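You operate a simulated robot arm through the tools that you are given. There is no shell and no other tool. Be economical: measure what you need, move in short steps, check, and stop when the job is done.

Carry out the task below with a simulated two-armed robot. There is one attempt and no reset: what you move stays moved.

Task
Swap the mould's teal wrap for the purple one; tag, cap and crank it round.
Fine: the mould on the turn plate, which ends standing there; teal wrap on the blower slide; blue tag in the pocket, new wrap down to the foot, yellow cap on, then the crank; spares and other controls stay. Set down upright: teal wrap.

Only the result counts: the job must be done as asked and must still hold three seconds after the hand-in. Knocking over, shifting, dropping, spilling or breaking anything else fails it. A push-on lid holds only when it is set on centred and level and pressed home; a screw cap is set on level and turned clockwise until tight.

Robot
Two 7-joint arms with two-finger parallel grippers on one trunk, on a base that drives. Base frame: it is fixed to the floor where the robot stands at the start and does not move with it; the origin is under the middle of the robot, x ahead of it, y to its left, z up. Units: m, degrees, N and s.
The left shoulder is at the start at [0.05, 0.177, 1.204], the right one opposite. With the tool pointing down near the work surface each hand reaches from about 0.1 to 0.68 m from the robot's upright axis, wherever it stands, measured 20 degrees to its own side. Places, roughly: air button [0.4, -0.4, 0.7]; blower pedal [0.5, -0.3, 0.1]; dry button [0.4, 0.7, 0.7]; grey mould cap [0.75, -1.25, 1.25]; orange square of the blower slide [0.5, -0.3, 0.8]; ring button [0.4, -0.6, 0.7]; teal blower valve [0.3, -0.3, 0.7]; tile box selector [0.4, 0.6, 0.7]; tile box slider [0.4, 0.9, 0.6]; top of the turn plate [0.5, 0, 0.8]; turn plate crank [0.3, 0.1, 0.7]; vent nut [0.4, -0.2, 0.7]; yellow pump plate [0.7, -0.1, 0.9]. Payload 3.43 kg a hand.
Tool frame (each hand has its own): the origin (TCP) lies between the finger pads and is the grasp point; the fingertips stand 0.034 m ahead of it; z points along the fingers, y is the line along which they close. The gripper opens to 0.128 m. The fingers are 0.024 m wide and 0.012 m thick; the gripper's body (0.048 by 0.13 m) begins 0.096 m behind the TCP.
Orientation is that of the tool frame in the base frame, as [roll, pitch, yaw] about the fixed x, y, z axes, in that order (R = Rz(yaw) Ry(pitch) Rx(roll)). With the fingers straight down and closing along the base's y, the tool's x points along the base's -x, its y along +y and its z along -z.

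Tools
- The arms move only by the tool nudge_tool. It takes "left_motion", "right_motion" or both (then of equal length, played together; a hand with none holds still); each is a list of rows, each a list of 7 numbers: the turn, a rotation vector about the tool's x, y, z in degrees, then the shift along the tool's x, y, z in m, then the opening, from 0 (shut) to 1 (fully open). In form: [[wx, wy, wz, dx, dy, dz, grip], ...]. A call has 1 to 12 rows; each row is the pose to reach, as a shift and turn from the pose commanded when the call began, along the tool's axes at that moment. Rows are played at 5 a second. More than 0.05 m and 8.6 degrees between two rows, or a gripper value outside its range, and nothing of the call is played. A pose out of reach is approached as far as the arm can. The call stops where the force on the tool passes 50 N (or 10 N more than at its start, if that is more) or the arm is blocked; 0.2 s more then pass. Each finger travels about 0.108 m/s and halts on what it meets, pressing with about 40 N; the grip force reading is that of the motor and also rises with nothing between the fingers. The clock runs only during rows and for 0.2 s after the last one: add rows that repeat a pose to give the fingers time. The reply holds the time, the measured pose of the TCP, the force on the tool along the base axes, the opening and the grip force, in the units named above and with some noise, with the torque about the TCP (base axes, N m) and any sound that the robot's microphone picked up, and new pictures: "show" is both (left out), scene, wrist or none (wrist: the cameras of the hands that moved).
- Cameras (640 x 400 px; columns grow to the right, rows downward): "scene" is now at [0.1593, 0.0036, 1.3808]; the picture's right is [0.04, -1.00, 0.00], its down [-0.44, -0.02, -0.90] and it looks along [0.90, 0.03, -0.44] (base axes); focal length 214 px, centre (320, 200). "left" rides on the left gripper at [0.076, 0.011, -0.16] in its tool frame; the picture's right is [-0.15, 0.99, 0.00], its down [-0.88, -0.13, -0.46] and it looks along [-0.45, -0.07, 0.89] (tool axes); focal length 234 px, centre (320, 200). "right" rides on the right gripper at [0.076, -0.011, -0.16] in its tool frame; the picture's right is [0.15, 0.99, 0.00], its down [-0.88, 0.13, -0.46] and it looks along [-0.45, 0.07, 0.89] (tool axes); focal length 234 px, centre (320, 200). There is no depth. A picture from a camera that has moved, and an enlarged one, comes with that camera's place and axes in the base frame and with its lens.
- move_column(by): slides the trunk up (or, below 0, down) by that many m; the arms and the scene camera ride with it, the base frame stays. It gives what a move gives, with no picture.
- steer(legs): drives the robot by 1 to 6 legs, each [ahead, turn to the left] in m and degrees, along the robot's own axes; the way and the turn of a leg run together, so that a leg with both is an arc; at most 1.5 m and 180 degrees a leg. The arms and the cameras ride along, it lands a little off, and it stops where it bumps. It gives what a move gives, and a new picture of the scene camera.
- pan_tilt(pan, tilt): turns the head with the scene camera to pan (to the left, within 80 degrees either way) and tilt (down, from -29 to 69), counted from straight ahead of the robot. It gives what a move gives, and a new picture of the scene camera.
- inspect(camera, box): a new picture of the part [left, top, right, bottom] of that camera's present view, enlarged. It takes no simulated time.
- hand_in(): hands the job in; it is judged then, once.

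Go step by step. Nothing tells you exact positions but the pictures and the camera data: compare them with the known pose of the tool, close in by small moves and look again before you grip or let go. The budget is 120 turns and 260 pictures, counting those below and the enlarged ones. Unless the task says otherwise, let go and move clear before handing in.

The tools are called after "Call:" as name(argument=value, ...) on one line, values as JSON. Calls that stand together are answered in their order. nudge_tool: Moves the arms, as the interface text tells. Its arguments: {"type":"object","properties":{"left_motion":{"type":"array"},"right_motion":{"type":"array"},"show":{"type":"string","enum":["both","scene","wrist","none"]}},"required":[]} The other tools are called the same way: move_column (by) slides the trunk up or down; steer (legs) drives the base; pan_tilt (pan, tilt) turns the head that bears the scene camera; inspect (camera, box) takes an enlarged picture of a part of a camera's view; hand_in () hands the job in.

At the start:

```text
t: 0.0
left_eef_pos: [0.3402, 0.1524, 1.3408]
left_tcp_rot: [-179.9, 0.0, -179.9]
left_contact_force: [0.4, -0.2, -0.2]
left_moment: [0.0, -0.01, -0.03]
left_width: 0.1281
left_finger_force: 0.0
right_eef_pos: [0.2941, -0.0802, 1.3767]
right_tcp_rot: [180.0, 0.0, 179.9]
right_contact_force: [0.3, 0.3, -0.2]
right_moment: [0.01, 0.0, 0.01]
right_width: 0.1279
right_finger_force: 0.1
trunk travel left (down, up): [-0.375, 0.026]
robot x, y, heading: [0.0006, 0.0007, -0.1]
head pan, tilt: [2.0, 25.8]
```

scene: 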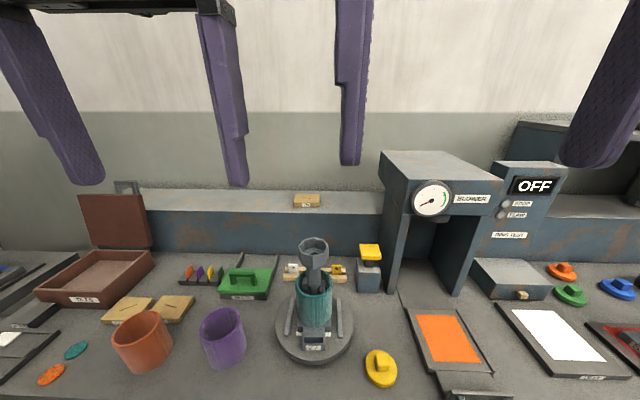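
right: 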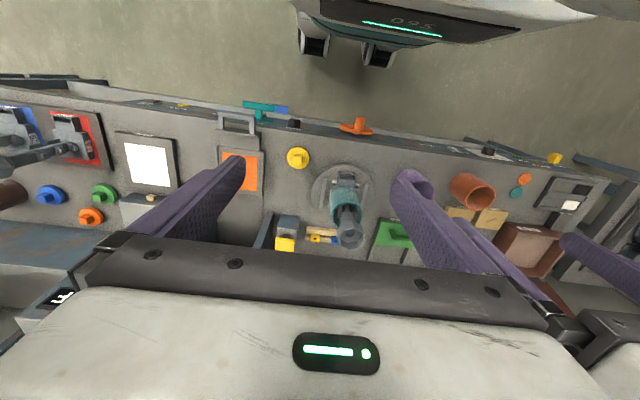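
left: 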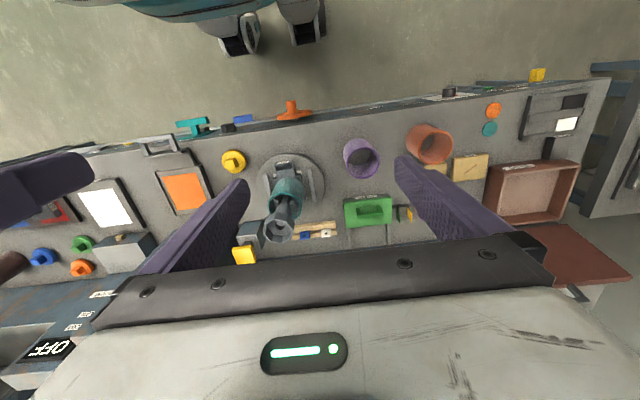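

I see the mould on the turn plate with a teal wrap, purple and orange wraps to its left, a yellow cap to its right. I'll take closer looks first.

Call:
inspect(camera="scene", box=[240, 220, 420, 390])

Call:
inspect(camera="scene", box=[0, 240, 260, 400])

Call:
inspect(camera="left", box=[150, 80, 410, 270])

Call:
inspect(camera="scene", box=[370, 140, 640, 310])

Call:
pan_tilt(pan=0, tilt=60)

```text
2.35 times, centred on (330, 305) of scene
camera zoom: at [0.1593, 0.0036, 1.3808], right [0.04, -1.0, 0.0], down [-0.44, -0.02, -0.9], along [0.9, 0.03, -0.44], focal length 505 px, centre (296, -47)
```

zoom: 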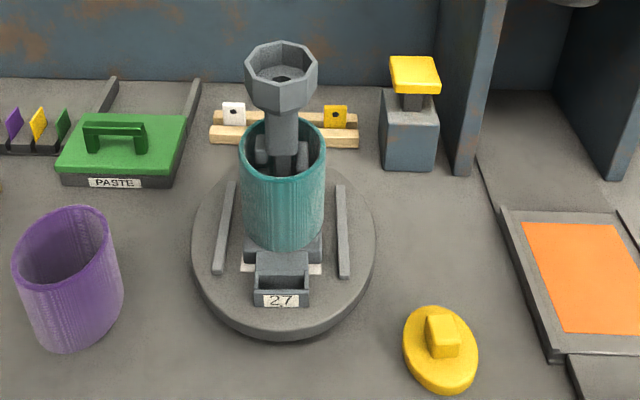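

```text
2.46 times, centred on (130, 320) of scene
camera zoom: at [0.1593, 0.0036, 1.3808], right [0.04, -1.0, 0.0], down [-0.44, -0.02, -0.9], along [0.9, 0.03, -0.44], focal length 528 px, centre (788, -95)
```

zoom: 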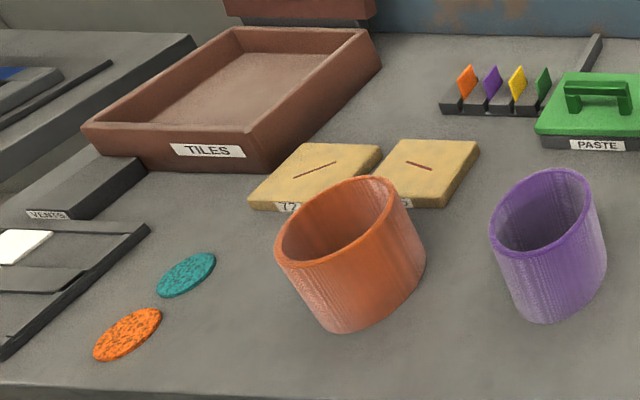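

```text
2.11 times, centred on (280, 175) of left
camera zoom: at [0.2651, 0.1628, 1.5001], right [0.15, 0.99, 0.0], down [0.88, -0.13, 0.46], along [0.45, -0.07, -0.89], focal length 493 px, centre (404, 253)
```

zoom: 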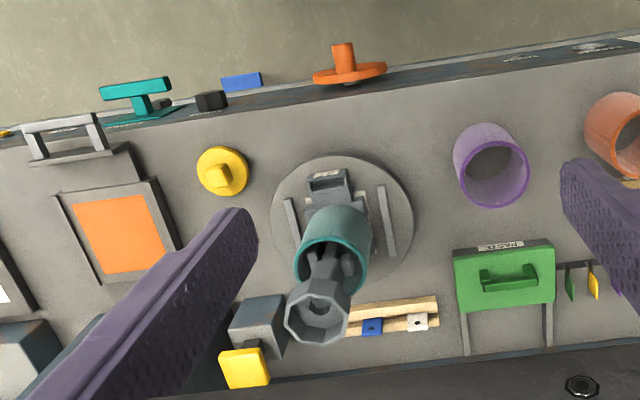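

```text
2.35 times, centred on (505, 225) of scene
camera zoom: at [0.1593, 0.0036, 1.3808], right [0.04, -1.0, 0.0], down [-0.44, -0.02, -0.9], along [0.9, 0.03, -0.44], focal length 505 px, centre (-115, 141)
```

zoom: 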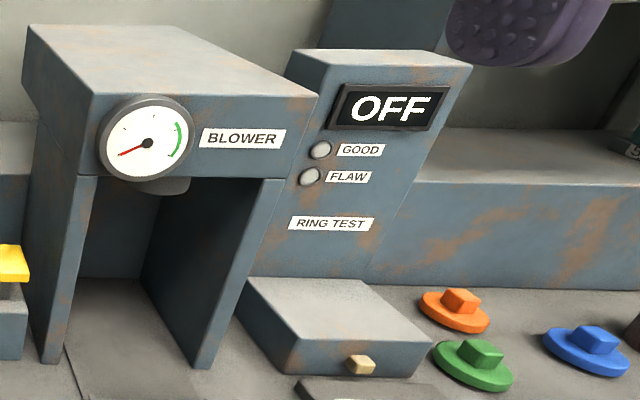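

```text
t: 1.0
left_eef_pos: [0.3419, 0.1507, 1.3404]
left_tcp_rot: [-179.9, 0.1, -180.0]
left_contact_force: [-0.2, 0.0, 0.4]
left_moment: [0.01, -0.01, -0.01]
left_width: 0.1278
left_finger_force: 0.2
right_eef_pos: [0.2937, -0.0801, 1.3772]
right_tcp_rot: [-180.0, 0.0, -180.0]
right_contact_force: [-0.3, 0.3, 0.0]
right_moment: [0.0, -0.02, -0.02]
right_width: 0.1277
right_finger_force: 0.0
trunk travel left (down, up): [-0.375, 0.026]
robot x, y, heading: [0.0002, -0.0003, 0.1]
head pan, tilt: [0.0, 60.0]
camera scene: at [0.1342, 0.0003, 1.3321], right [0.0, -1.0, 0.0], down [-0.87, 0.0, -0.5], along [0.5, 0.0, -0.87], focal length 214 px, centre (320, 200)
```

scene: 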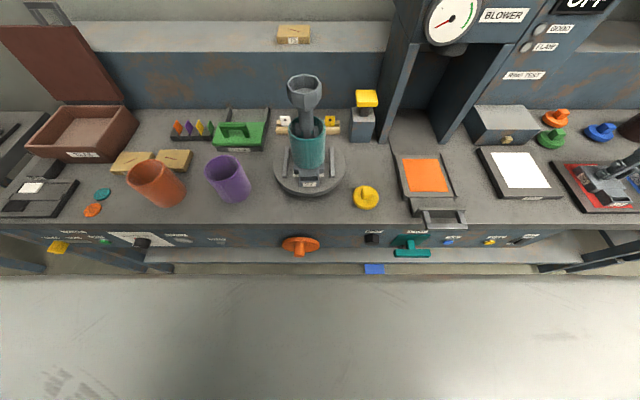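

The purple wrap, mould, tag bar and yellow cap are all in view. I'll zoom for details of the mould, the crank, and the tags.

Call:
inspect(camera="scene", box=[250, 60, 390, 220])

Call:
inspect(camera="scene", box=[180, 140, 480, 280])

Call:
inspect(camera="scene", box=[40, 100, 280, 260])

Call:
inspect(camera="left", box=[220, 140, 380, 260])

```text
2.50 times, centred on (320, 140) of scene
camera zoom: at [0.1342, 0.0003, 1.3321], right [0.0, -1.0, 0.0], down [-0.87, 0.0, -0.5], along [0.5, 0.0, -0.87], focal length 536 px, centre (320, 350)
```

zoom: 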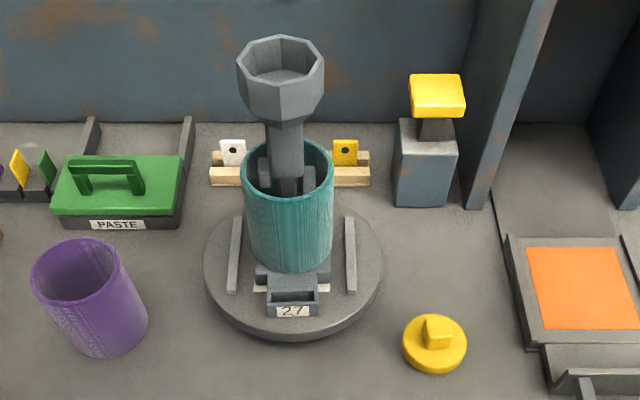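

```text
2.13 times, centred on (330, 210) of scene
camera zoom: at [0.1342, 0.0003, 1.3321], right [0.0, -1.0, 0.0], down [-0.87, 0.0, -0.5], along [0.5, 0.0, -0.87], focal length 458 px, centre (299, 179)
```

zoom: 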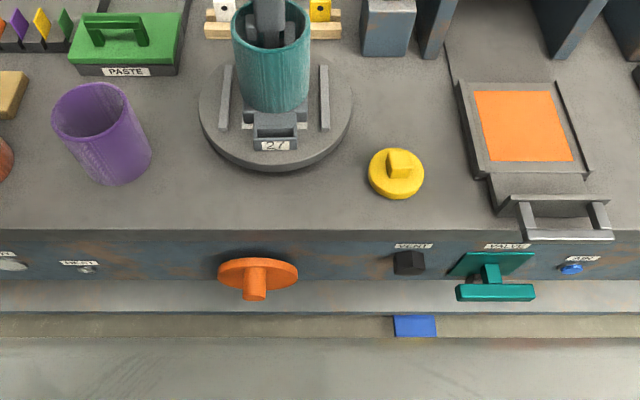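

```text
2.50 times, centred on (160, 180) of scene
camera zoom: at [0.1342, 0.0003, 1.3321], right [0.0, -1.0, 0.0], down [-0.87, 0.0, -0.5], along [0.5, 0.0, -0.87], focal length 536 px, centre (720, 250)
```

zoom: 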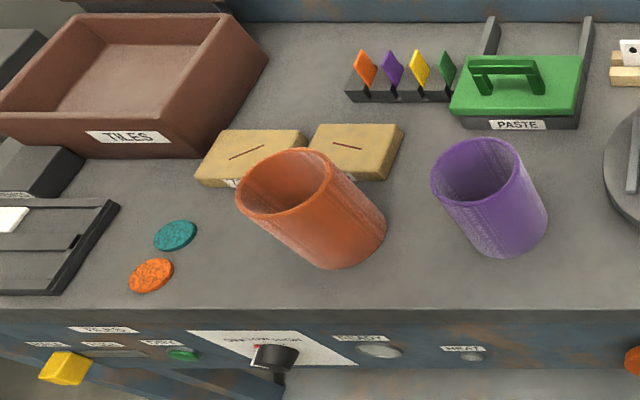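

```text
3.33 times, centred on (300, 200) of left
camera zoom: at [0.2651, 0.1628, 1.5001], right [0.15, 0.99, 0.0], down [0.88, -0.13, 0.46], along [0.45, -0.07, -0.89], focal length 781 px, centre (387, 200)
```

zoom: 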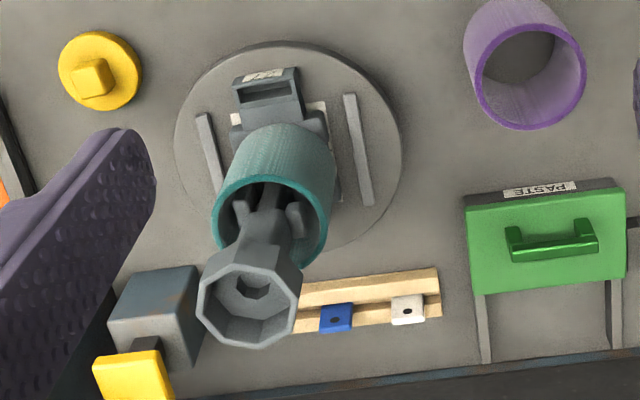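

Mould axis is about (0.533, 0.031), head top z≈1.08, teal wrap z≈0.88–0.99, Ø≈0.085. I'll clear the left hand to the side and bring the right hand in front of the teal wrap with its fingers tilted forward.

Call:
nudge_tool(right_motion=[[0, -5, 0, -0.0, 0.009, 0.036, 1], [0, -10, 0, -0.0, 0.018, 0.072, 1], [0, -15, 0, -0.01, 0.028, 0.108, 1], [0, -20, 0, -0.02, 0.037, 0.143, 1], [0, -25, 0, -0.03, 0.046, 0.179, 1], [0, -30, 0, -0.04, 0.055, 0.215, 1], [0, -35, 0, -0.05, 0.065, 0.25, 1], [0, -40, 0, -0.06, 0.074, 0.287, 1], [0, -45, 0, -0.07, 0.083, 0.32, 1], [0, -50, 0, -0.075, 0.092, 0.355, 1], [0, -55, 0, -0.08, 0.102, 0.39, 1], [0, -60, 0, -0.08, 0.111, 0.42, 1]], left_motion=[[0, 0, 0, 0, 0.03, 0, 1], [0, 0, 0, 0, 0.06, 0, 1], [0, 0, 0, 0, 0.09, 0, 1], [0, 0, 0, 0, 0.12, 0, 1], [0, 0, 0, 0, 0.15, 0, 1], [0, 0, 0, 0, 0.18, 0, 1], [0, 0, 0, 0, 0.21, 0, 1], [0, 0, 0, 0, 0.21, 0, 1], [0, 0, 0, 0, 0.21, 0, 1], [0, 0, 0, 0, 0.21, 0, 1], [0, 0, 0, 0, 0.21, 0, 1], [0, 0, 0, 0, 0.21, 0, 1]])

```text
t: 1.5
left_eef_pos: [0.3414, 0.1858, 1.342]
left_tcp_rot: [-179.8, -0.1, -179.8]
left_contact_force: [-0.2, -0.9, 0.2]
left_moment: [0.0, 0.05, 0.0]
left_width: 0.1279
left_finger_force: 0.1
right_eef_pos: [0.3024, -0.0725, 1.3408]
right_tcp_rot: [178.7, 6.3, 178.1]
right_contact_force: [9.6, -2.5, 13.2]
right_moment: [0.67, 1.23, -0.26]
right_width: 0.1281
right_finger_force: 0.1
trunk travel left (down, up): [-0.375, 0.026]
robot x, y, heading: [0.0007, -0.0035, 0.2]
head pan, tilt: [0.0, 60.0]
stopped in row 2 (right hand): the force on the tool passed its limit at 70 N (the readings are from after the stop); the commanded pose is now the measured one
camera scene: at [0.1318, 0.0006, 1.3295], right [0.0, -1.0, 0.0], down [-0.88, 0.0, -0.47], along [0.47, 0.0, -0.88], focal length 214 px, centre (320, 200)
camera right: at [0.2094, -0.0836, 1.4909], right [-0.12, 0.99, 0.01], down [0.83, 0.09, 0.55], along [0.55, 0.07, -0.83], focal length 234 px, centre (320, 200)
camera left: at [0.266, 0.1961, 1.501], right [0.14, 0.99, 0.0], down [0.88, -0.13, 0.46], along [0.45, -0.07, -0.89], focal length 234 px, centre (320, 200)
```

scene: 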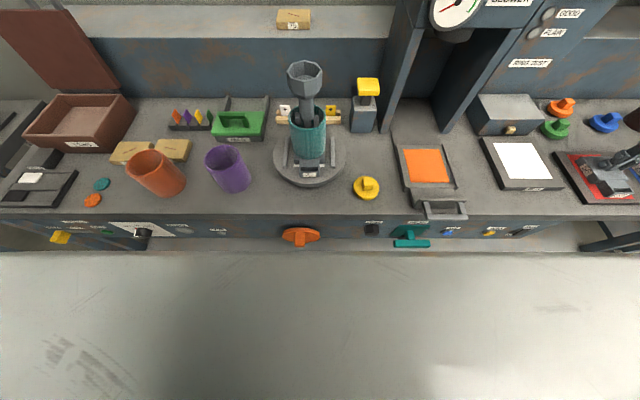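
right: 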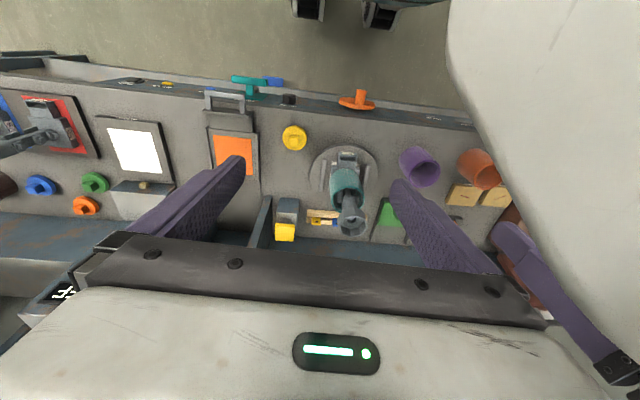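
left: 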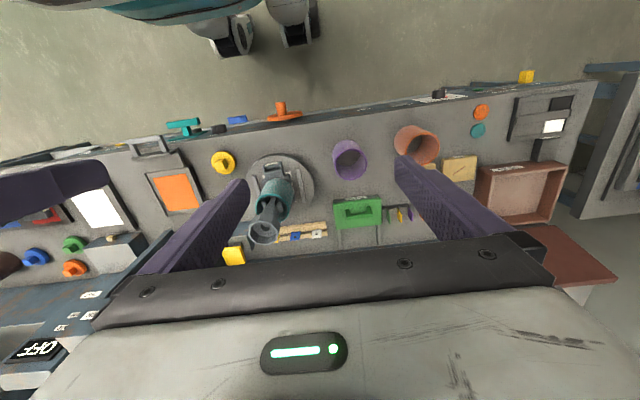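

The right wrist bumped the robot's own head while tilting. I'll move it out and down untilted first.

Call:
nudge_tool(right_motion=[[0, 0, 0, -0.02, -0.03, 0, 1], [0, 0, 0, -0.03, -0.065, 0, 1], [0, 0, 0, -0.04, -0.1, 0, 1], [0, 0, 0, -0.04, -0.13, 0.02, 1], [0, 0, 0, -0.04, -0.16, 0.05, 1], [0, 0, 0, -0.04, -0.16, 0.09, 1], [0, 0, 0, -0.04, -0.16, 0.13, 1], [0, 0, 0, -0.04, -0.16, 0.17, 1], [0, 0, 0, -0.04, -0.16, 0.21, 1], [0, 0, 0, -0.04, -0.16, 0.25, 1], [0, 0, 0, -0.04, -0.16, 0.29, 1], [0, 0, 0, -0.04, -0.16, 0.33, 1]], left_motion=[[0, 0, 0, 0, 0.03, 0, 1], [0, 0, 0, 0, 0.06, 0, 1], [0, 0, 0, 0, 0.09, 0, 1], [0, 0, 0, 0, 0.12, 0, 1], [0, 0, 0, 0, 0.15, 0, 1], [0, 0, 0, 0, 0.17, 0, 1], [0, 0, 0, 0, 0.17, 0, 1], [0, 0, 0, 0, 0.17, 0, 1], [0, 0, 0, 0, 0.17, 0, 1], [0, 0, 0, 0, 0.17, 0, 1], [0, 0, 0, 0, 0.17, 0, 1], [0, 0, 0, 0, 0.17, 0, 1]], show="scene")

```text
t: 4.1
left_eef_pos: [0.3528, 0.3465, 1.3336]
left_tcp_rot: [-179.9, 0.1, -179.8]
left_contact_force: [0.5, -0.7, -0.4]
left_moment: [-0.01, -0.01, 0.01]
left_width: 0.1279
left_finger_force: 0.1
left hand out of reach, approached as far as the arm can: row 5, 6, 7, 8, 9, 10, 11, 12
right_eef_pos: [0.3715, -0.2294, 1.0097]
right_tcp_rot: [178.9, 6.3, 178.4]
right_contact_force: [-0.2, 0.2, -0.3]
right_moment: [0.02, 0.0, 0.01]
right_width: 0.1279
right_finger_force: 0.0
trunk travel left (down, up): [-0.375, 0.026]
robot x, y, heading: [-0.0011, 0.0013, -0.1]
head pan, tilt: [0.0, 60.0]
camera scene: at [0.1343, 0.0001, 1.332], right [0.0, -1.0, 0.0], down [-0.87, 0.0, -0.5], along [0.5, 0.0, -0.87], focal length 214 px, centre (320, 200)
```

scene: 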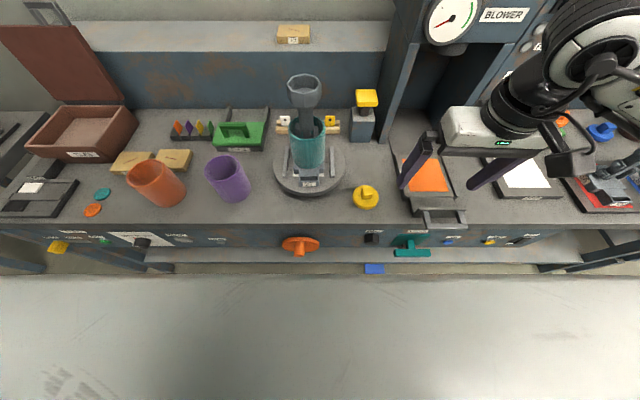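

Clear now. I'll tilt the right hand forward in place.

Call:
nudge_tool(right_motion=[[0, -8, 0, 0, 0, 0.0, 1], [0, -16, 0, 0, 0, 0.0, 1], [0, -24, 0, 0, 0, 0.01, 1], [0, -32, 0, 0, 0, 0.02, 1], [0, -40, 0, 0, 0, 0.03, 1], [0, -48, 0, 0, 0, 0.04, 1], [0, -54, 0, 0, 0, 0.05, 1], [0, -54, 0, 0, 0, 0.05, 1]], show="both")

```text
t: 5.9
left_eef_pos: [0.3529, 0.3477, 1.3338]
left_tcp_rot: [-179.9, 0.1, -179.9]
left_contact_force: [-0.4, 0.4, 0.0]
left_moment: [-0.02, -0.02, 0.0]
left_width: 0.1279
left_finger_force: 0.1
right_eef_pos: [0.4362, -0.2205, 0.9581]
right_tcp_rot: [178.4, 49.4, 177.3]
right_contact_force: [-0.5, -0.2, 0.2]
right_moment: [0.02, 0.01, 0.04]
right_width: 0.1281
right_finger_force: 0.1
right hand out of reach, approached as far as the arm can: row 3, 4, 5, 6, 7, 8
trunk travel left (down, up): [-0.375, 0.026]
robot x, y, heading: [0.0003, 0.0027, 0.2]
head pan, tilt: [0.0, 60.0]
camera scene: at [0.1341, 0.0004, 1.332], right [0.0, -1.0, 0.0], down [-0.87, 0.0, -0.5], along [0.5, 0.0, -0.87], focal length 214 px, centre (320, 200)
camera right: at [0.2659, -0.2264, 1.0051], right [-0.07, 0.99, -0.09], down [0.23, 0.11, 0.97], along [0.97, 0.05, -0.24], focal length 234 px, centre (320, 200)
```

scene: 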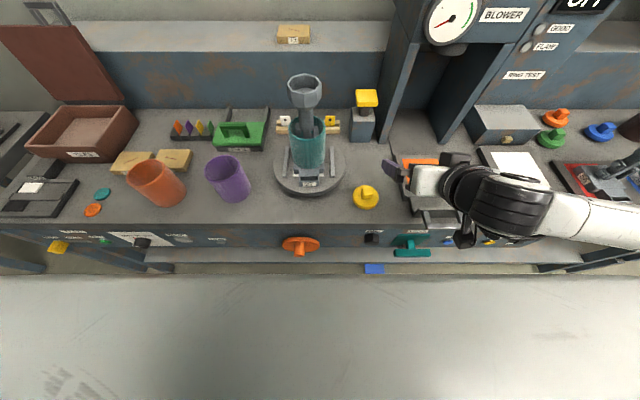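
right: 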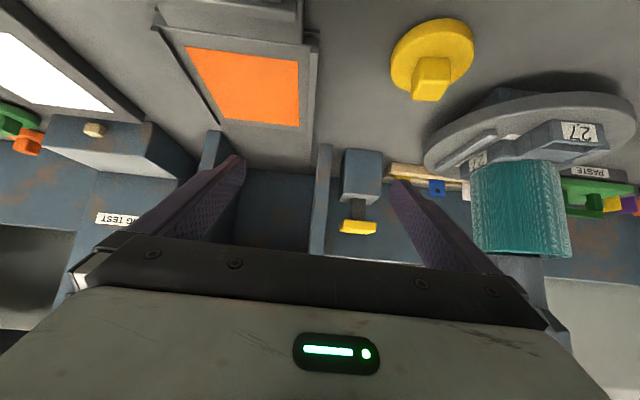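

I'll slide the right hand laterally in front of the teal wrap, levelling the closing axis.

Call:
nudge_tool(right_motion=[[0, 0, -0.5, 0.001, 0.04, 0, 1], [0, 0, -1, 0.003, 0.085, 0, 1], [-0.5, 0, -1.75, 0.004, 0.13, 0, 1], [-0.5, -2, -1.75, 0.005, 0.17, 0, 1], [-0.5, -4, -1.75, 0.006, 0.21, 0, 1], [-0.5, -6, -1.75, 0.008, 0.25, 0, 1], [-0.5, -6, -1.75, 0.008, 0.25, 0, 1]], show="both")

```text
t: 7.5
left_eef_pos: [0.3533, 0.3465, 1.3351]
left_tcp_rot: [-179.9, 0.1, -179.9]
left_contact_force: [-0.6, 0.2, 0.7]
left_moment: [0.01, 0.03, -0.02]
left_width: 0.1282
left_finger_force: 0.1
right_eef_pos: [0.4401, 0.0284, 0.9546]
right_tcp_rot: [-179.9, 55.4, -180.0]
right_contact_force: [-0.1, -0.8, -0.4]
right_moment: [-0.02, 0.0, 0.01]
right_width: 0.1281
right_finger_force: 0.0
trunk travel left (down, up): [-0.375, 0.026]
robot x, y, heading: [-0.0027, 0.0006, 0.0]
head pan, tilt: [0.0, 60.0]
camera scene: at [0.1342, -0.0003, 1.332], right [0.0, -1.0, 0.0], down [-0.87, 0.0, -0.5], along [0.5, 0.0, -0.87], focal length 214 px, centre (320, 200)
camera right: at [0.2661, 0.0177, 0.9832], right [-0.08, 0.99, -0.12], down [0.12, 0.13, 0.98], along [0.99, 0.06, -0.13], focal length 234 px, centre (320, 200)
```

scene: 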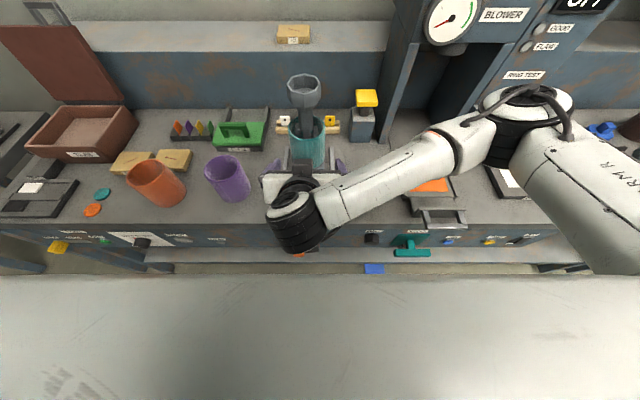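
right: 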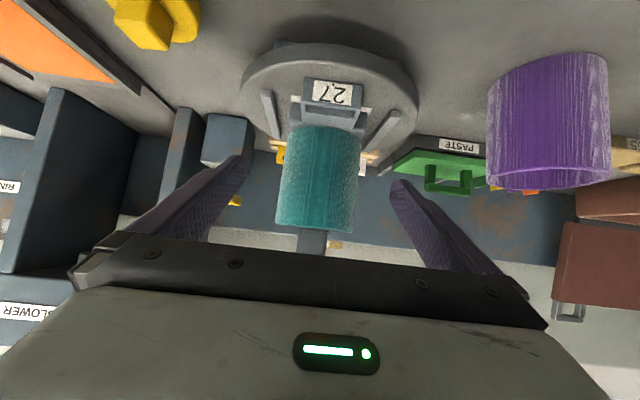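

The hand is level and centred in front of the wrap (wrap z 0.88–0.985). I'll back the robot 0.1 m to give the lift room from its head.

Call:
steer(legs=[[-0.1, 0]])

```text
t: 8.6
left_eef_pos: [0.2512, 0.3478, 1.334]
left_tcp_rot: [-180.0, 0.1, -179.9]
left_contact_force: [-1.0, 0.1, 0.0]
left_moment: [-0.01, -0.01, 0.01]
left_width: 0.1281
left_finger_force: 0.1
right_eef_pos: [0.3393, 0.0283, 0.9547]
right_tcp_rot: [-179.8, 55.3, -179.9]
right_contact_force: [0.3, -0.6, 0.5]
right_moment: [-0.01, 0.01, 0.0]
right_width: 0.1278
right_finger_force: 0.0
trunk travel left (down, up): [-0.375, 0.026]
robot x, y, heading: [-0.0963, -0.0028, 0.2]
head pan, tilt: [0.0, 60.0]
camera scene: at [0.033, 0.0003, 1.3321], right [0.0, -1.0, 0.0], down [-0.87, 0.0, -0.5], along [0.5, 0.0, -0.87], focal length 214 px, centre (320, 200)
```

scene: 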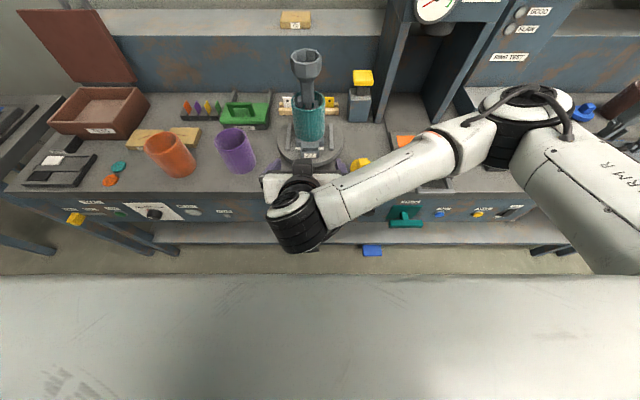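

Now forward onto the wrap.

Call:
nudge_tool(right_motion=[[0, 0, 0, -0.026, 0, 0.041, 1], [0, 0, 0, -0.052, 0, 0.082, 1], [0, 0, 0, -0.077, 0, 0.122, 1], [0, 0, 0, -0.09, 0, 0.143, 1], [0, 0, 0, -0.103, 0, 0.163, 1], [0, 0, 0, -0.103, 0, 0.163, 1]], show="both")

```text
t: 10.0
left_eef_pos: [0.2522, 0.3462, 1.3347]
left_tcp_rot: [-179.9, 0.1, -179.9]
left_contact_force: [-0.4, 0.3, 0.6]
left_moment: [-0.02, 0.0, 0.0]
left_width: 0.128
left_finger_force: 0.1
right_eef_pos: [0.5311, 0.0279, 0.9491]
right_tcp_rot: [-179.8, 55.5, -179.9]
right_contact_force: [0.6, 0.6, -0.5]
right_moment: [0.0, 0.03, -0.02]
right_width: 0.1281
right_finger_force: 0.1
trunk travel left (down, up): [-0.375, 0.026]
robot x, y, heading: [-0.1034, 0.001, -0.0]
head pan, tilt: [0.0, 60.0]
camera scene: at [0.0338, 0.0003, 1.332], right [0.0, -1.0, 0.0], down [-0.87, 0.0, -0.5], along [0.5, 0.0, -0.87], focal length 214 px, centre (320, 200)
camera right: at [0.3573, 0.0177, 0.978], right [-0.08, 0.99, -0.12], down [0.13, 0.13, 0.98], along [0.99, 0.07, -0.13], focal length 234 px, centre (320, 200)
```

scene: 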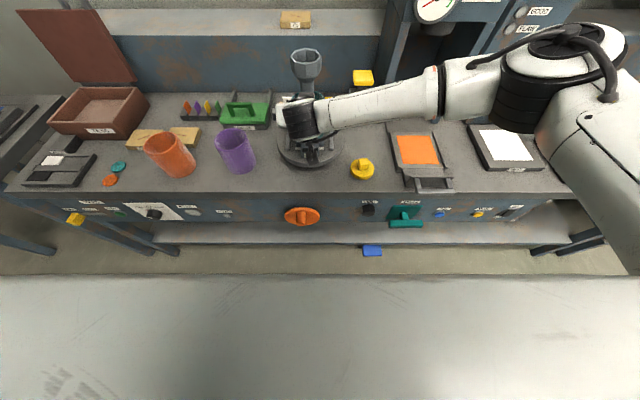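
right: 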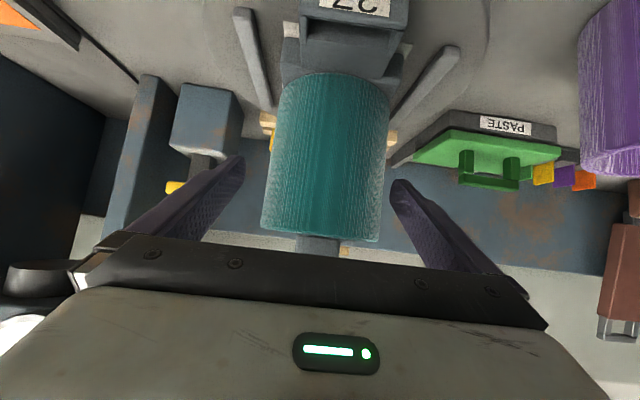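

Nearly centred (wrap axis y≈0.031). I'll shift 3 mm and close.

Call:
nudge_tool(right_motion=[[0, 0, 0, 0, 0.003, 0, 1], [0, 0, 0, 0, 0.003, 0, 0.5], [0, 0, 0, 0, 0.003, 0, 0.5], [0, 0, 0, 0, 0.003, 0, 0.5], [0, 0, 0, 0, 0.003, 0, 0.5]], show="wrist")

```text
t: 11.2
left_eef_pos: [0.2523, 0.3473, 1.3338]
left_tcp_rot: [-179.9, 0.0, -179.9]
left_contact_force: [0.1, 0.2, 0.0]
left_moment: [0.0, 0.02, 0.03]
left_width: 0.128
left_finger_force: 0.0
right_eef_pos: [0.5311, 0.0309, 0.9468]
right_tcp_rot: [-179.8, 55.3, -179.9]
right_contact_force: [-0.3, -0.1, -0.1]
right_moment: [0.04, 0.0, 0.0]
right_width: 0.0887
right_finger_force: 39.9
trunk travel left (down, up): [-0.375, 0.026]
robot x, y, heading: [-0.0973, -0.0026, -0.1]
head pan, tilt: [0.0, 60.0]
camera right: at [0.3575, 0.021, 0.9768], right [-0.08, 0.99, -0.12], down [0.13, 0.13, 0.98], along [0.99, 0.07, -0.13], focal length 234 px, centre (320, 200)
```

right: 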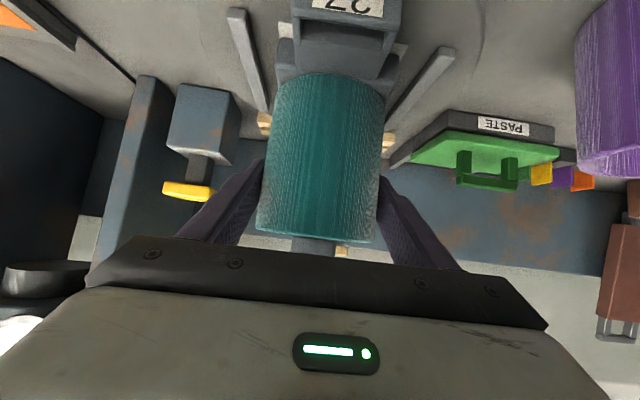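

Gripped at Ø0.089. Lifting slowly at first to check the force and that the mould stays.

Call:
nudge_tool(right_motion=[[0, 0, 0, -0.0082, 0, -0.0057, 0.5], [0, 0, 0, -0.0164, 0, -0.0114, 0.5], [0, 0, 0, -0.0247, 0, -0.0171, 0.5]], show="wrist")

```text
t: 12.0
left_eef_pos: [0.2517, 0.3481, 1.3329]
left_tcp_rot: [-179.9, 0.0, -179.9]
left_contact_force: [0.1, -0.6, 0.7]
left_moment: [0.01, -0.03, 0.01]
left_width: 0.1281
left_finger_force: 0.0
right_eef_pos: [0.5321, 0.031, 0.9768]
right_tcp_rot: [-179.9, 55.4, 180.0]
right_contact_force: [0.8, 0.2, -0.7]
right_moment: [-0.05, 0.02, -0.04]
right_width: 0.0886
right_finger_force: 40.4
trunk travel left (down, up): [-0.375, 0.026]
robot x, y, heading: [-0.101, 0.0004, 0.1]
head pan, tilt: [0.0, 60.0]
camera right: at [0.3577, 0.0212, 1.006], right [-0.08, 0.99, -0.12], down [0.13, 0.13, 0.98], along [0.99, 0.06, -0.13], focal length 234 px, centre (320, 200)
```

right: 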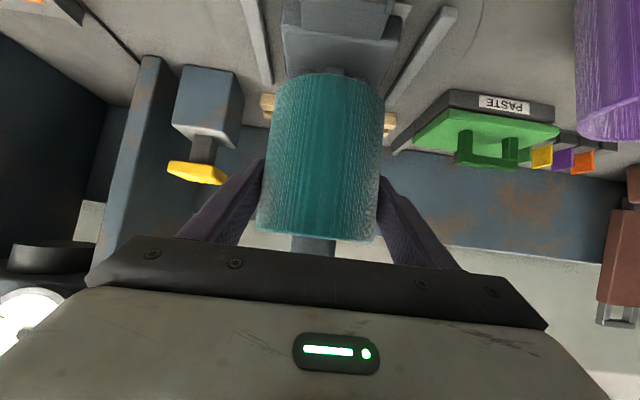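

Comes free with no force. Lifting clear of the head.

Call:
nudge_tool(right_motion=[[0, 0, 0, -0.029, 0, -0.02, 0.5], [0, 0, 0, -0.058, 0, -0.04, 0.5], [0, 0, 0, -0.087, 0, -0.06, 0.5], [0, 0, 0, -0.116, 0, -0.08, 0.5], [0, 0, 0, -0.146, 0, -0.101, 0.5], [0, 0, 0, -0.176, 0, -0.122, 0.5], [0, 0, 0, -0.176, 0, -0.122, 0.5]], show="both")

```text
t: 13.6
left_eef_pos: [0.2539, 0.3475, 1.3338]
left_tcp_rot: [-179.9, 0.1, -179.9]
left_contact_force: [-0.1, 0.6, 0.2]
left_moment: [0.02, 0.02, 0.03]
left_width: 0.1281
left_finger_force: 0.1
right_eef_pos: [0.5311, 0.0315, 1.1935]
right_tcp_rot: [-179.8, 55.4, -179.8]
right_contact_force: [0.4, 0.8, -0.9]
right_moment: [0.03, 0.01, -0.01]
right_width: 0.0884
right_finger_force: 39.9
trunk travel left (down, up): [-0.375, 0.026]
robot x, y, heading: [-0.0994, 0.0007, 0.3]
head pan, tilt: [0.0, 60.0]
camera scene: at [0.0343, 0.0003, 1.3319], right [0.0, -1.0, 0.0], down [-0.87, 0.0, -0.5], along [0.5, 0.0, -0.87], focal length 214 px, centre (320, 200)
camera right: at [0.358, 0.0218, 1.2224], right [-0.08, 0.99, -0.12], down [0.13, 0.13, 0.98], along [0.99, 0.07, -0.14], focal length 234 px, centre (320, 200)
```

scene: 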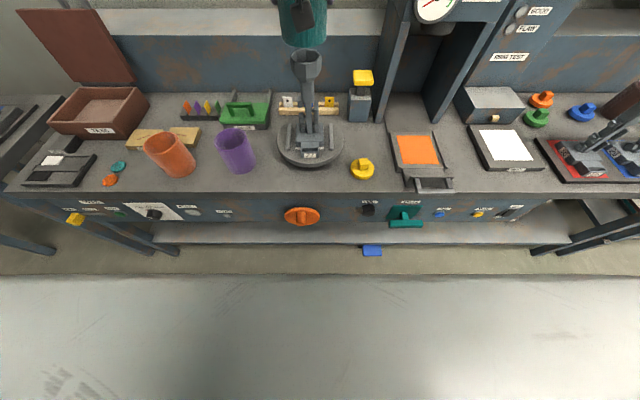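
right: 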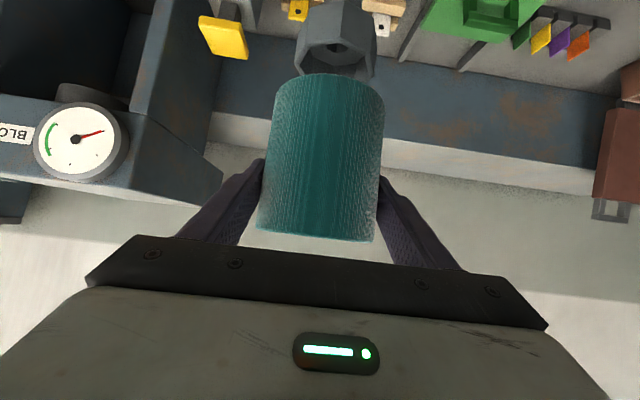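

The mould stayed put. Now I'll carry the teal wrap to above the orange square (~0.529, -0.317), staying in front of the blower face (x≈0.64), and inspect the bare mould.

Call:
inspect(camera="scene", box=[260, 40, 360, 180])

Call:
nudge_tool(right_motion=[[0, 0, 0, 0, -0.0435, 0, 0.5], [0, 0, 0, 0, -0.087, 0, 0.5], [0, 0, 0, 0, -0.13, 0, 0.5], [0, 0, 0, 0, -0.174, 0, 0.5], [0, 0, 0, 0, -0.217, 0, 0.5], [0, 0, 0, 0, -0.261, 0, 0.5], [0, 0, 0, 0, -0.305, 0, 0.5], [0, 0, 0, 0, -0.348, 0, 0.5], [0, 0, 0, 0.037, -0.348, 0.0256, 0.5], [0, 0, 0, 0.074, -0.348, 0.051, 0.5], [0, 0, 0, 0.111, -0.348, 0.0768, 0.5], [0, 0, 0, 0.148, -0.348, 0.1024, 0.5]], show="both")

```text
2.86 times, centred on (310, 110) of scene
camera zoom: at [0.0343, 0.0003, 1.3319], right [0.0, -1.0, 0.0], down [-0.87, 0.0, -0.5], along [0.5, 0.0, -0.87], focal length 613 px, centre (349, 457)
```

zoom: 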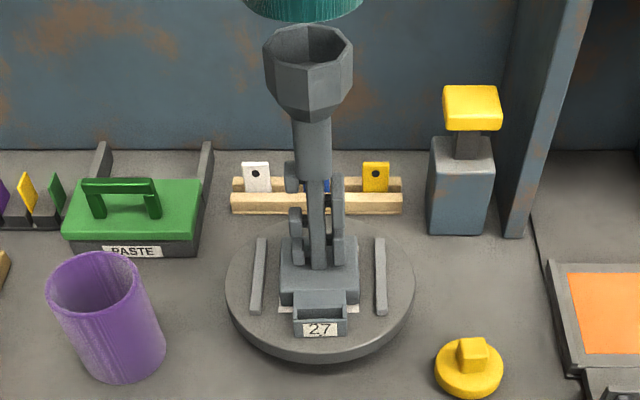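

```text
t: 16.2
left_eef_pos: [0.2536, 0.3465, 1.3346]
left_tcp_rot: [-179.9, 0.0, -179.9]
left_contact_force: [0.9, -0.1, 0.5]
left_moment: [0.04, 0.01, 0.0]
left_width: 0.1279
left_finger_force: 0.0
right_eef_pos: [0.5334, -0.3188, 1.0121]
right_tcp_rot: [-179.9, 55.5, -180.0]
right_contact_force: [0.5, -0.3, -0.4]
right_moment: [0.03, 0.0, -0.03]
right_width: 0.0884
right_finger_force: 40.2
trunk travel left (down, up): [-0.375, 0.026]
robot x, y, heading: [-0.0963, -0.0018, -0.0]
head pan, tilt: [0.0, 60.0]
camera scene: at [0.0342, -0.0002, 1.332], right [0.0, -1.0, 0.0], down [-0.87, 0.0, -0.5], along [0.5, 0.0, -0.87], focal length 214 px, centre (320, 200)
camera right: at [0.36, -0.3298, 1.0407], right [-0.08, 0.99, -0.12], down [0.12, 0.13, 0.98], along [0.99, 0.07, -0.13], focal length 234 px, centre (320, 200)
```

scene: 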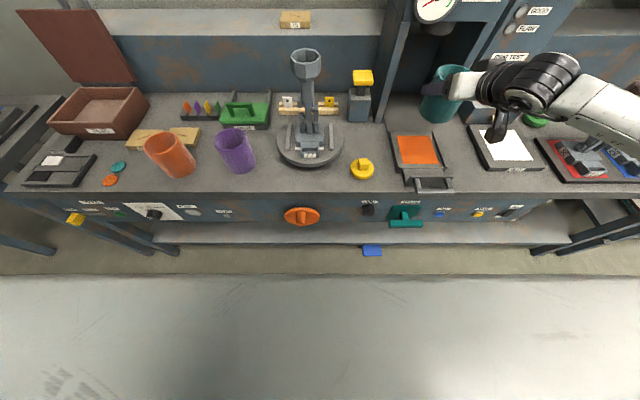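
right: 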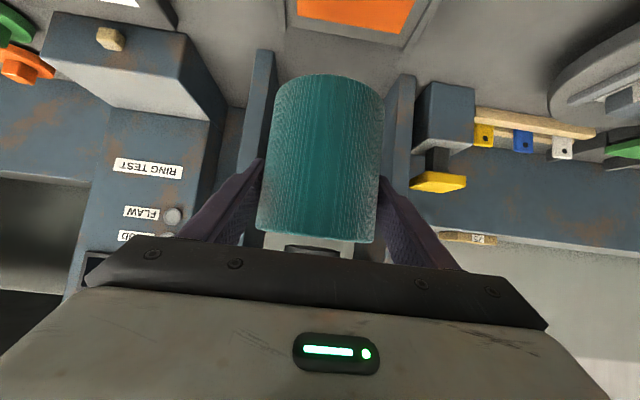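

The wrap is above the slide area. I'll check alignment with the orange square in an enlarged wrist view.

Call:
inspect(camera="right", box=[200, 0, 480, 175])

Call:
inspect(camera="scene", box=[360, 50, 560, 210])

```text
2.29 times, centred on (340, 88) of right
camera zoom: at [0.36, -0.3298, 1.0407], right [-0.08, 0.99, -0.12], down [0.12, 0.13, 0.98], along [0.99, 0.07, -0.13], focal length 535 px, centre (274, 457)
```

zoom: 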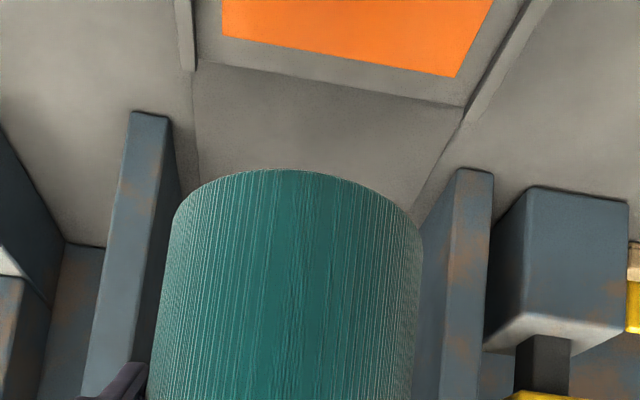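

```text
2.50 times, centred on (460, 130) of scene
camera zoom: at [0.0342, -0.0002, 1.332], right [0.0, -1.0, 0.0], down [-0.87, 0.0, -0.5], along [0.5, 0.0, -0.87], focal length 536 px, centre (-30, 375)
```

zoom: 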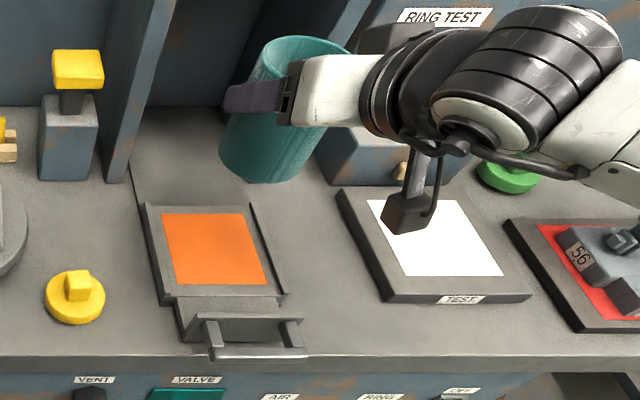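

By the scene camera the square's centre is (0.53, -0.315), right under the wrap. Lowering to just above it.

Call:
nudge_tool(right_motion=[[0, 0, 0, 0.03, 0.002, 0.021, 0.5], [0, 0, 0, 0.06, 0.003, 0.042, 0.5], [0, 0, 0, 0.09, 0.003, 0.0625, 0.5], [0, 0, 0, 0.09, 0.003, 0.0625, 0.5]], show="both")

Call:
inspect(camera="scene", box=[360, 80, 520, 210])

```text
t: 17.2
left_eef_pos: [0.2522, 0.3472, 1.3341]
left_tcp_rot: [-179.9, 0.1, -179.8]
left_contact_force: [-0.6, 0.0, 0.1]
left_moment: [0.02, 0.05, 0.0]
left_width: 0.1281
left_finger_force: 0.0
right_eef_pos: [0.5298, -0.3155, 0.9046]
right_tcp_rot: [-179.8, 55.5, -179.9]
right_contact_force: [0.0, 0.4, -0.7]
right_moment: [0.0, -0.01, 0.01]
right_width: 0.0887
right_finger_force: 39.9
trunk travel left (down, up): [-0.375, 0.026]
robot x, y, heading: [-0.0989, 0.0016, -0.2]
head pan, tilt: [0.0, 60.0]
camera scene: at [0.0339, 0.0004, 1.332], right [0.0, -1.0, 0.0], down [-0.87, 0.0, -0.5], along [0.5, 0.0, -0.87], focal length 214 px, centre (320, 200)
camera right: at [0.3557, -0.3246, 0.932], right [-0.08, 0.99, -0.12], down [0.12, 0.13, 0.98], along [0.99, 0.07, -0.13], focal length 234 px, centre (320, 200)
```

scene: 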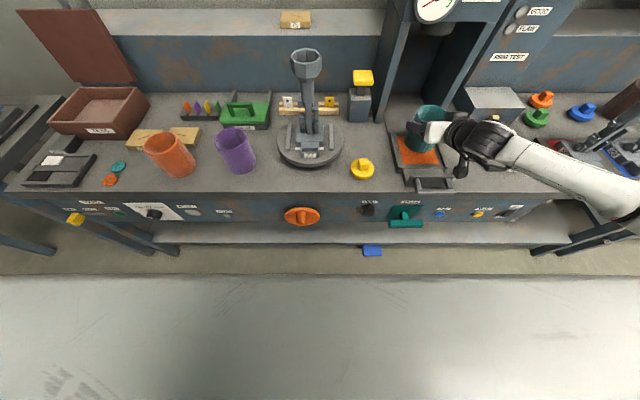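
right: 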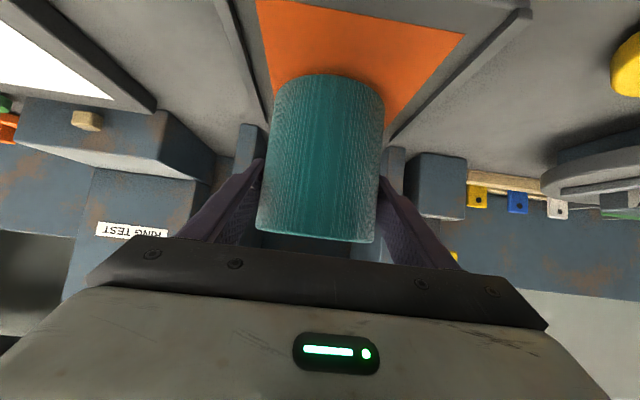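

```text
3.08 times, centred on (440, 145) of scene
camera zoom: at [0.0339, 0.0004, 1.332], right [0.0, -1.0, 0.0], down [-0.87, 0.0, -0.5], along [0.5, 0.0, -0.87], focal length 660 px, centre (-49, 369)
```

zoom: 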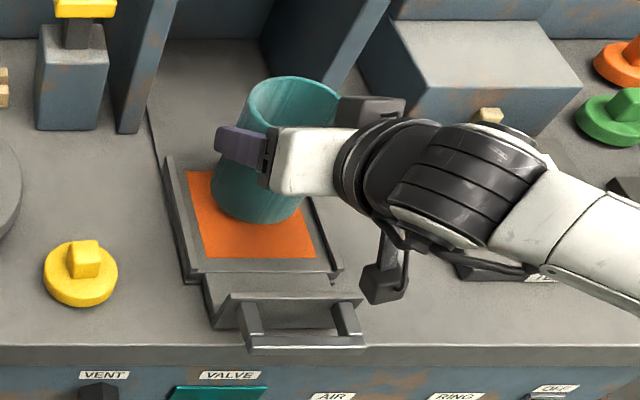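

Aligned well. Lowering in small steps to touch.

Call:
nudge_tool(right_motion=[[0, 0, 0, 0.0123, 0, 0.0085, 0.5], [0, 0, 0, 0.0205, 0, 0.0142, 0.5], [0, 0, 0, 0.0238, 0, 0.0165, 0.5], [0, 0, 0, 0.0255, 0, 0.0176, 0.5], [0, 0, 0, 0.0255, 0, 0.0176, 0.5]], show="scene")

Call:
inspect(camera="right", box=[200, 0, 480, 175])

```text
t: 18.4
left_eef_pos: [0.248, 0.3493, 1.336]
left_tcp_rot: [-179.9, 0.2, -179.8]
left_contact_force: [0.1, -0.3, -0.6]
left_moment: [0.05, -0.03, -0.02]
left_width: 0.1279
left_finger_force: 0.1
right_eef_pos: [0.5342, -0.3138, 0.8882]
right_tcp_rot: [-180.0, 57.3, -180.0]
right_contact_force: [1.6, -3.0, 38.4]
right_moment: [-0.8, -0.54, -0.43]
right_width: 0.0884
right_finger_force: 40.1
trunk travel left (down, up): [-0.375, 0.026]
robot x, y, heading: [-0.0995, 0.0008, -0.2]
head pan, tilt: [0.0, 60.0]
camera scene: at [0.0294, 0.0018, 1.3327], right [0.0, -1.0, 0.0], down [-0.86, 0.0, -0.5], along [0.5, 0.0, -0.86], focal length 214 px, centre (320, 200)
```

scene: 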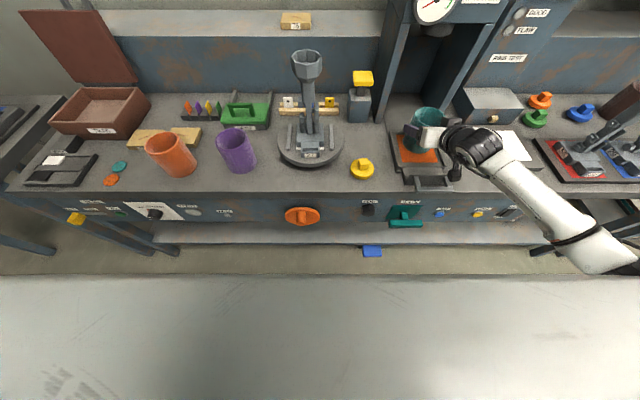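

```text
2.29 times, centred on (340, 88) of right
camera zoom: at [0.3605, -0.3245, 0.9111], right [-0.08, 0.99, -0.12], down [0.09, 0.13, 0.99], along [0.99, 0.07, -0.1], focal length 535 px, centre (274, 457)
```

zoom: 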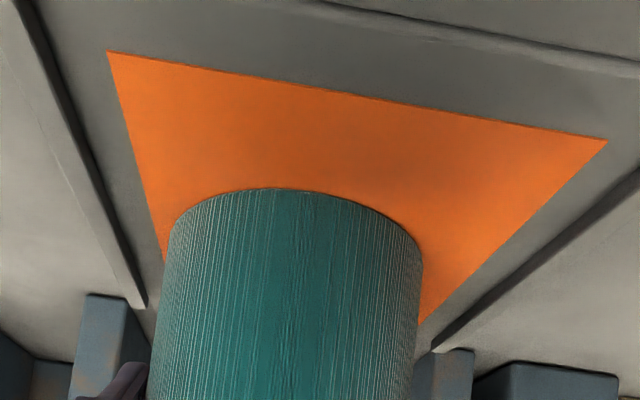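

There's 38 N upward force already; I check what is touching.

Call:
inspect(camera="scene", box=[370, 90, 500, 200])

Call:
inspect(camera="scene", box=[400, 120, 640, 290])

```text
3.64 times, centred on (435, 145) of scene
camera zoom: at [0.0294, 0.0018, 1.3327], right [0.0, -1.0, 0.0], down [-0.86, 0.0, -0.5], along [0.5, 0.0, -0.86], focal length 780 px, centre (-98, 400)
```

zoom: 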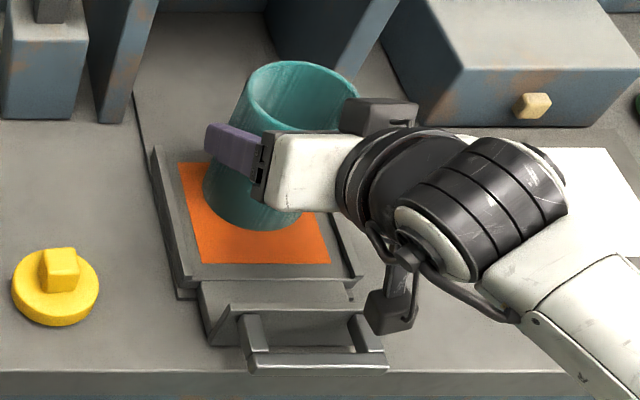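

```text
2.35 times, centred on (520, 205) of scene
camera zoom: at [0.0294, 0.0018, 1.3327], right [0.0, -1.0, 0.0], down [-0.86, 0.0, -0.5], along [0.5, 0.0, -0.86], focal length 505 px, centre (-151, 188)
```

zoom: 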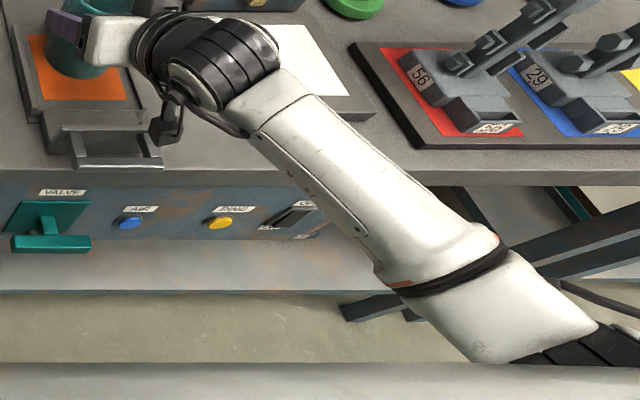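

The torque says the wrap's bottom is already on the slide (surface z≈0.82). So I'll raise slightly, recentre by (-0.013, +0.008) and set down lightly.

Call:
nudge_tool(right_motion=[[0, 0, 0, -0.0107, 0, -0.0074, 0.5], [0, 0, 0, -0.0238, 0, -0.0165, 0.5], [0, 0, 0, -0.0202, 0.004, -0.0219, 0.5], [0, 0, 0, -0.0164, 0.008, -0.0272, 0.5], [0, 0, 0, -0.0164, 0.008, -0.0272, 0.5]], show="wrist")

Call:
inspect(camera="scene", box=[370, 90, 500, 200])

```text
t: 19.6
left_eef_pos: [0.2523, 0.3476, 1.3336]
left_tcp_rot: [-179.8, 0.1, -179.9]
left_contact_force: [-0.1, 0.4, -0.1]
left_moment: [0.01, 0.01, -0.03]
left_width: 0.1283
left_finger_force: 0.1
right_eef_pos: [0.5176, -0.3066, 0.8988]
right_tcp_rot: [-179.8, 55.4, -179.9]
right_contact_force: [0.1, -0.3, -0.1]
right_moment: [0.01, -0.05, -0.02]
right_width: 0.0883
right_finger_force: 40.2
trunk travel left (down, up): [-0.375, 0.026]
robot x, y, heading: [-0.1028, -0.0001, -0.2]
head pan, tilt: [0.0, 60.0]
camera right: at [0.3436, -0.3161, 0.9281], right [-0.08, 0.99, -0.12], down [0.13, 0.13, 0.98], along [0.99, 0.07, -0.14], focal length 234 px, centre (320, 200)
```

right: 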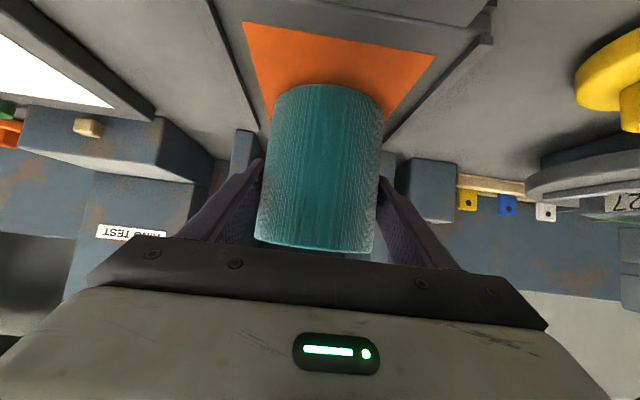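

```text
3.64 times, centred on (435, 145) of scene
camera zoom: at [0.0341, 0.0003, 1.332], right [0.0, -1.0, 0.0], down [-0.87, 0.0, -0.5], along [0.5, 0.0, -0.87], focal length 780 px, centre (-98, 400)
```

zoom: 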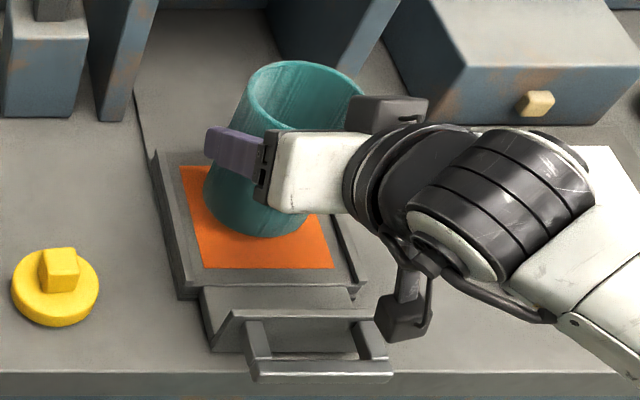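

Centred over the square. Lowering gently.

Call:
nudge_tool(right_motion=[[0, 0, 0, 0.0041, 0, 0.0028, 0.5], [0, 0, 0, 0.0074, 0, 0.0051, 0.5], [0, 0, 0, 0.0082, 0, 0.0057, 0.5], [0, 0, 0, 0.0082, 0, 0.0057, 0.5]], show="none")

```text
t: 20.6
left_eef_pos: [0.2511, 0.3478, 1.3339]
left_tcp_rot: [-179.8, 0.1, -179.9]
left_contact_force: [1.0, -0.2, -0.6]
left_moment: [-0.02, 0.0, 0.02]
left_width: 0.128
left_finger_force: 0.1
right_eef_pos: [0.519, -0.306, 0.89]
right_tcp_rot: [-179.8, 55.4, -179.9]
right_contact_force: [0.3, 0.4, -1.3]
right_moment: [-0.03, 0.01, 0.0]
right_width: 0.0886
right_finger_force: 39.5
trunk travel left (down, up): [-0.375, 0.026]
robot x, y, heading: [-0.1, -0.0026, -0.0]
head pan, tilt: [0.0, 60.0]
```

Call:
nudge_tool(right_motion=[[0, 0, 0, 0.0016, 0, 0.0011, 0.5], [0, 0, 0, 0.0033, 0, 0.0023, 0.5], [0, 0, 0, 0.0041, 0, 0.0028, 0.5], [0, 0, 0, 0.0041, 0, 0.0028, 0.5]], show="none")

```text
t: 21.6
left_eef_pos: [0.252, 0.3472, 1.3347]
left_tcp_rot: [-179.9, 0.1, -179.9]
left_contact_force: [-0.6, -0.1, -0.1]
left_moment: [0.04, -0.05, 0.0]
left_width: 0.128
left_finger_force: 0.1
right_eef_pos: [0.5192, -0.3068, 0.8884]
right_tcp_rot: [-180.0, 55.5, -179.9]
right_contact_force: [1.4, -0.2, 5.1]
right_moment: [-0.04, -0.44, -0.02]
right_width: 0.0886
right_finger_force: 39.5
trunk travel left (down, up): [-0.375, 0.026]
robot x, y, heading: [-0.0994, 0.0043, 0.2]
head pan, tilt: [0.0, 60.0]
```

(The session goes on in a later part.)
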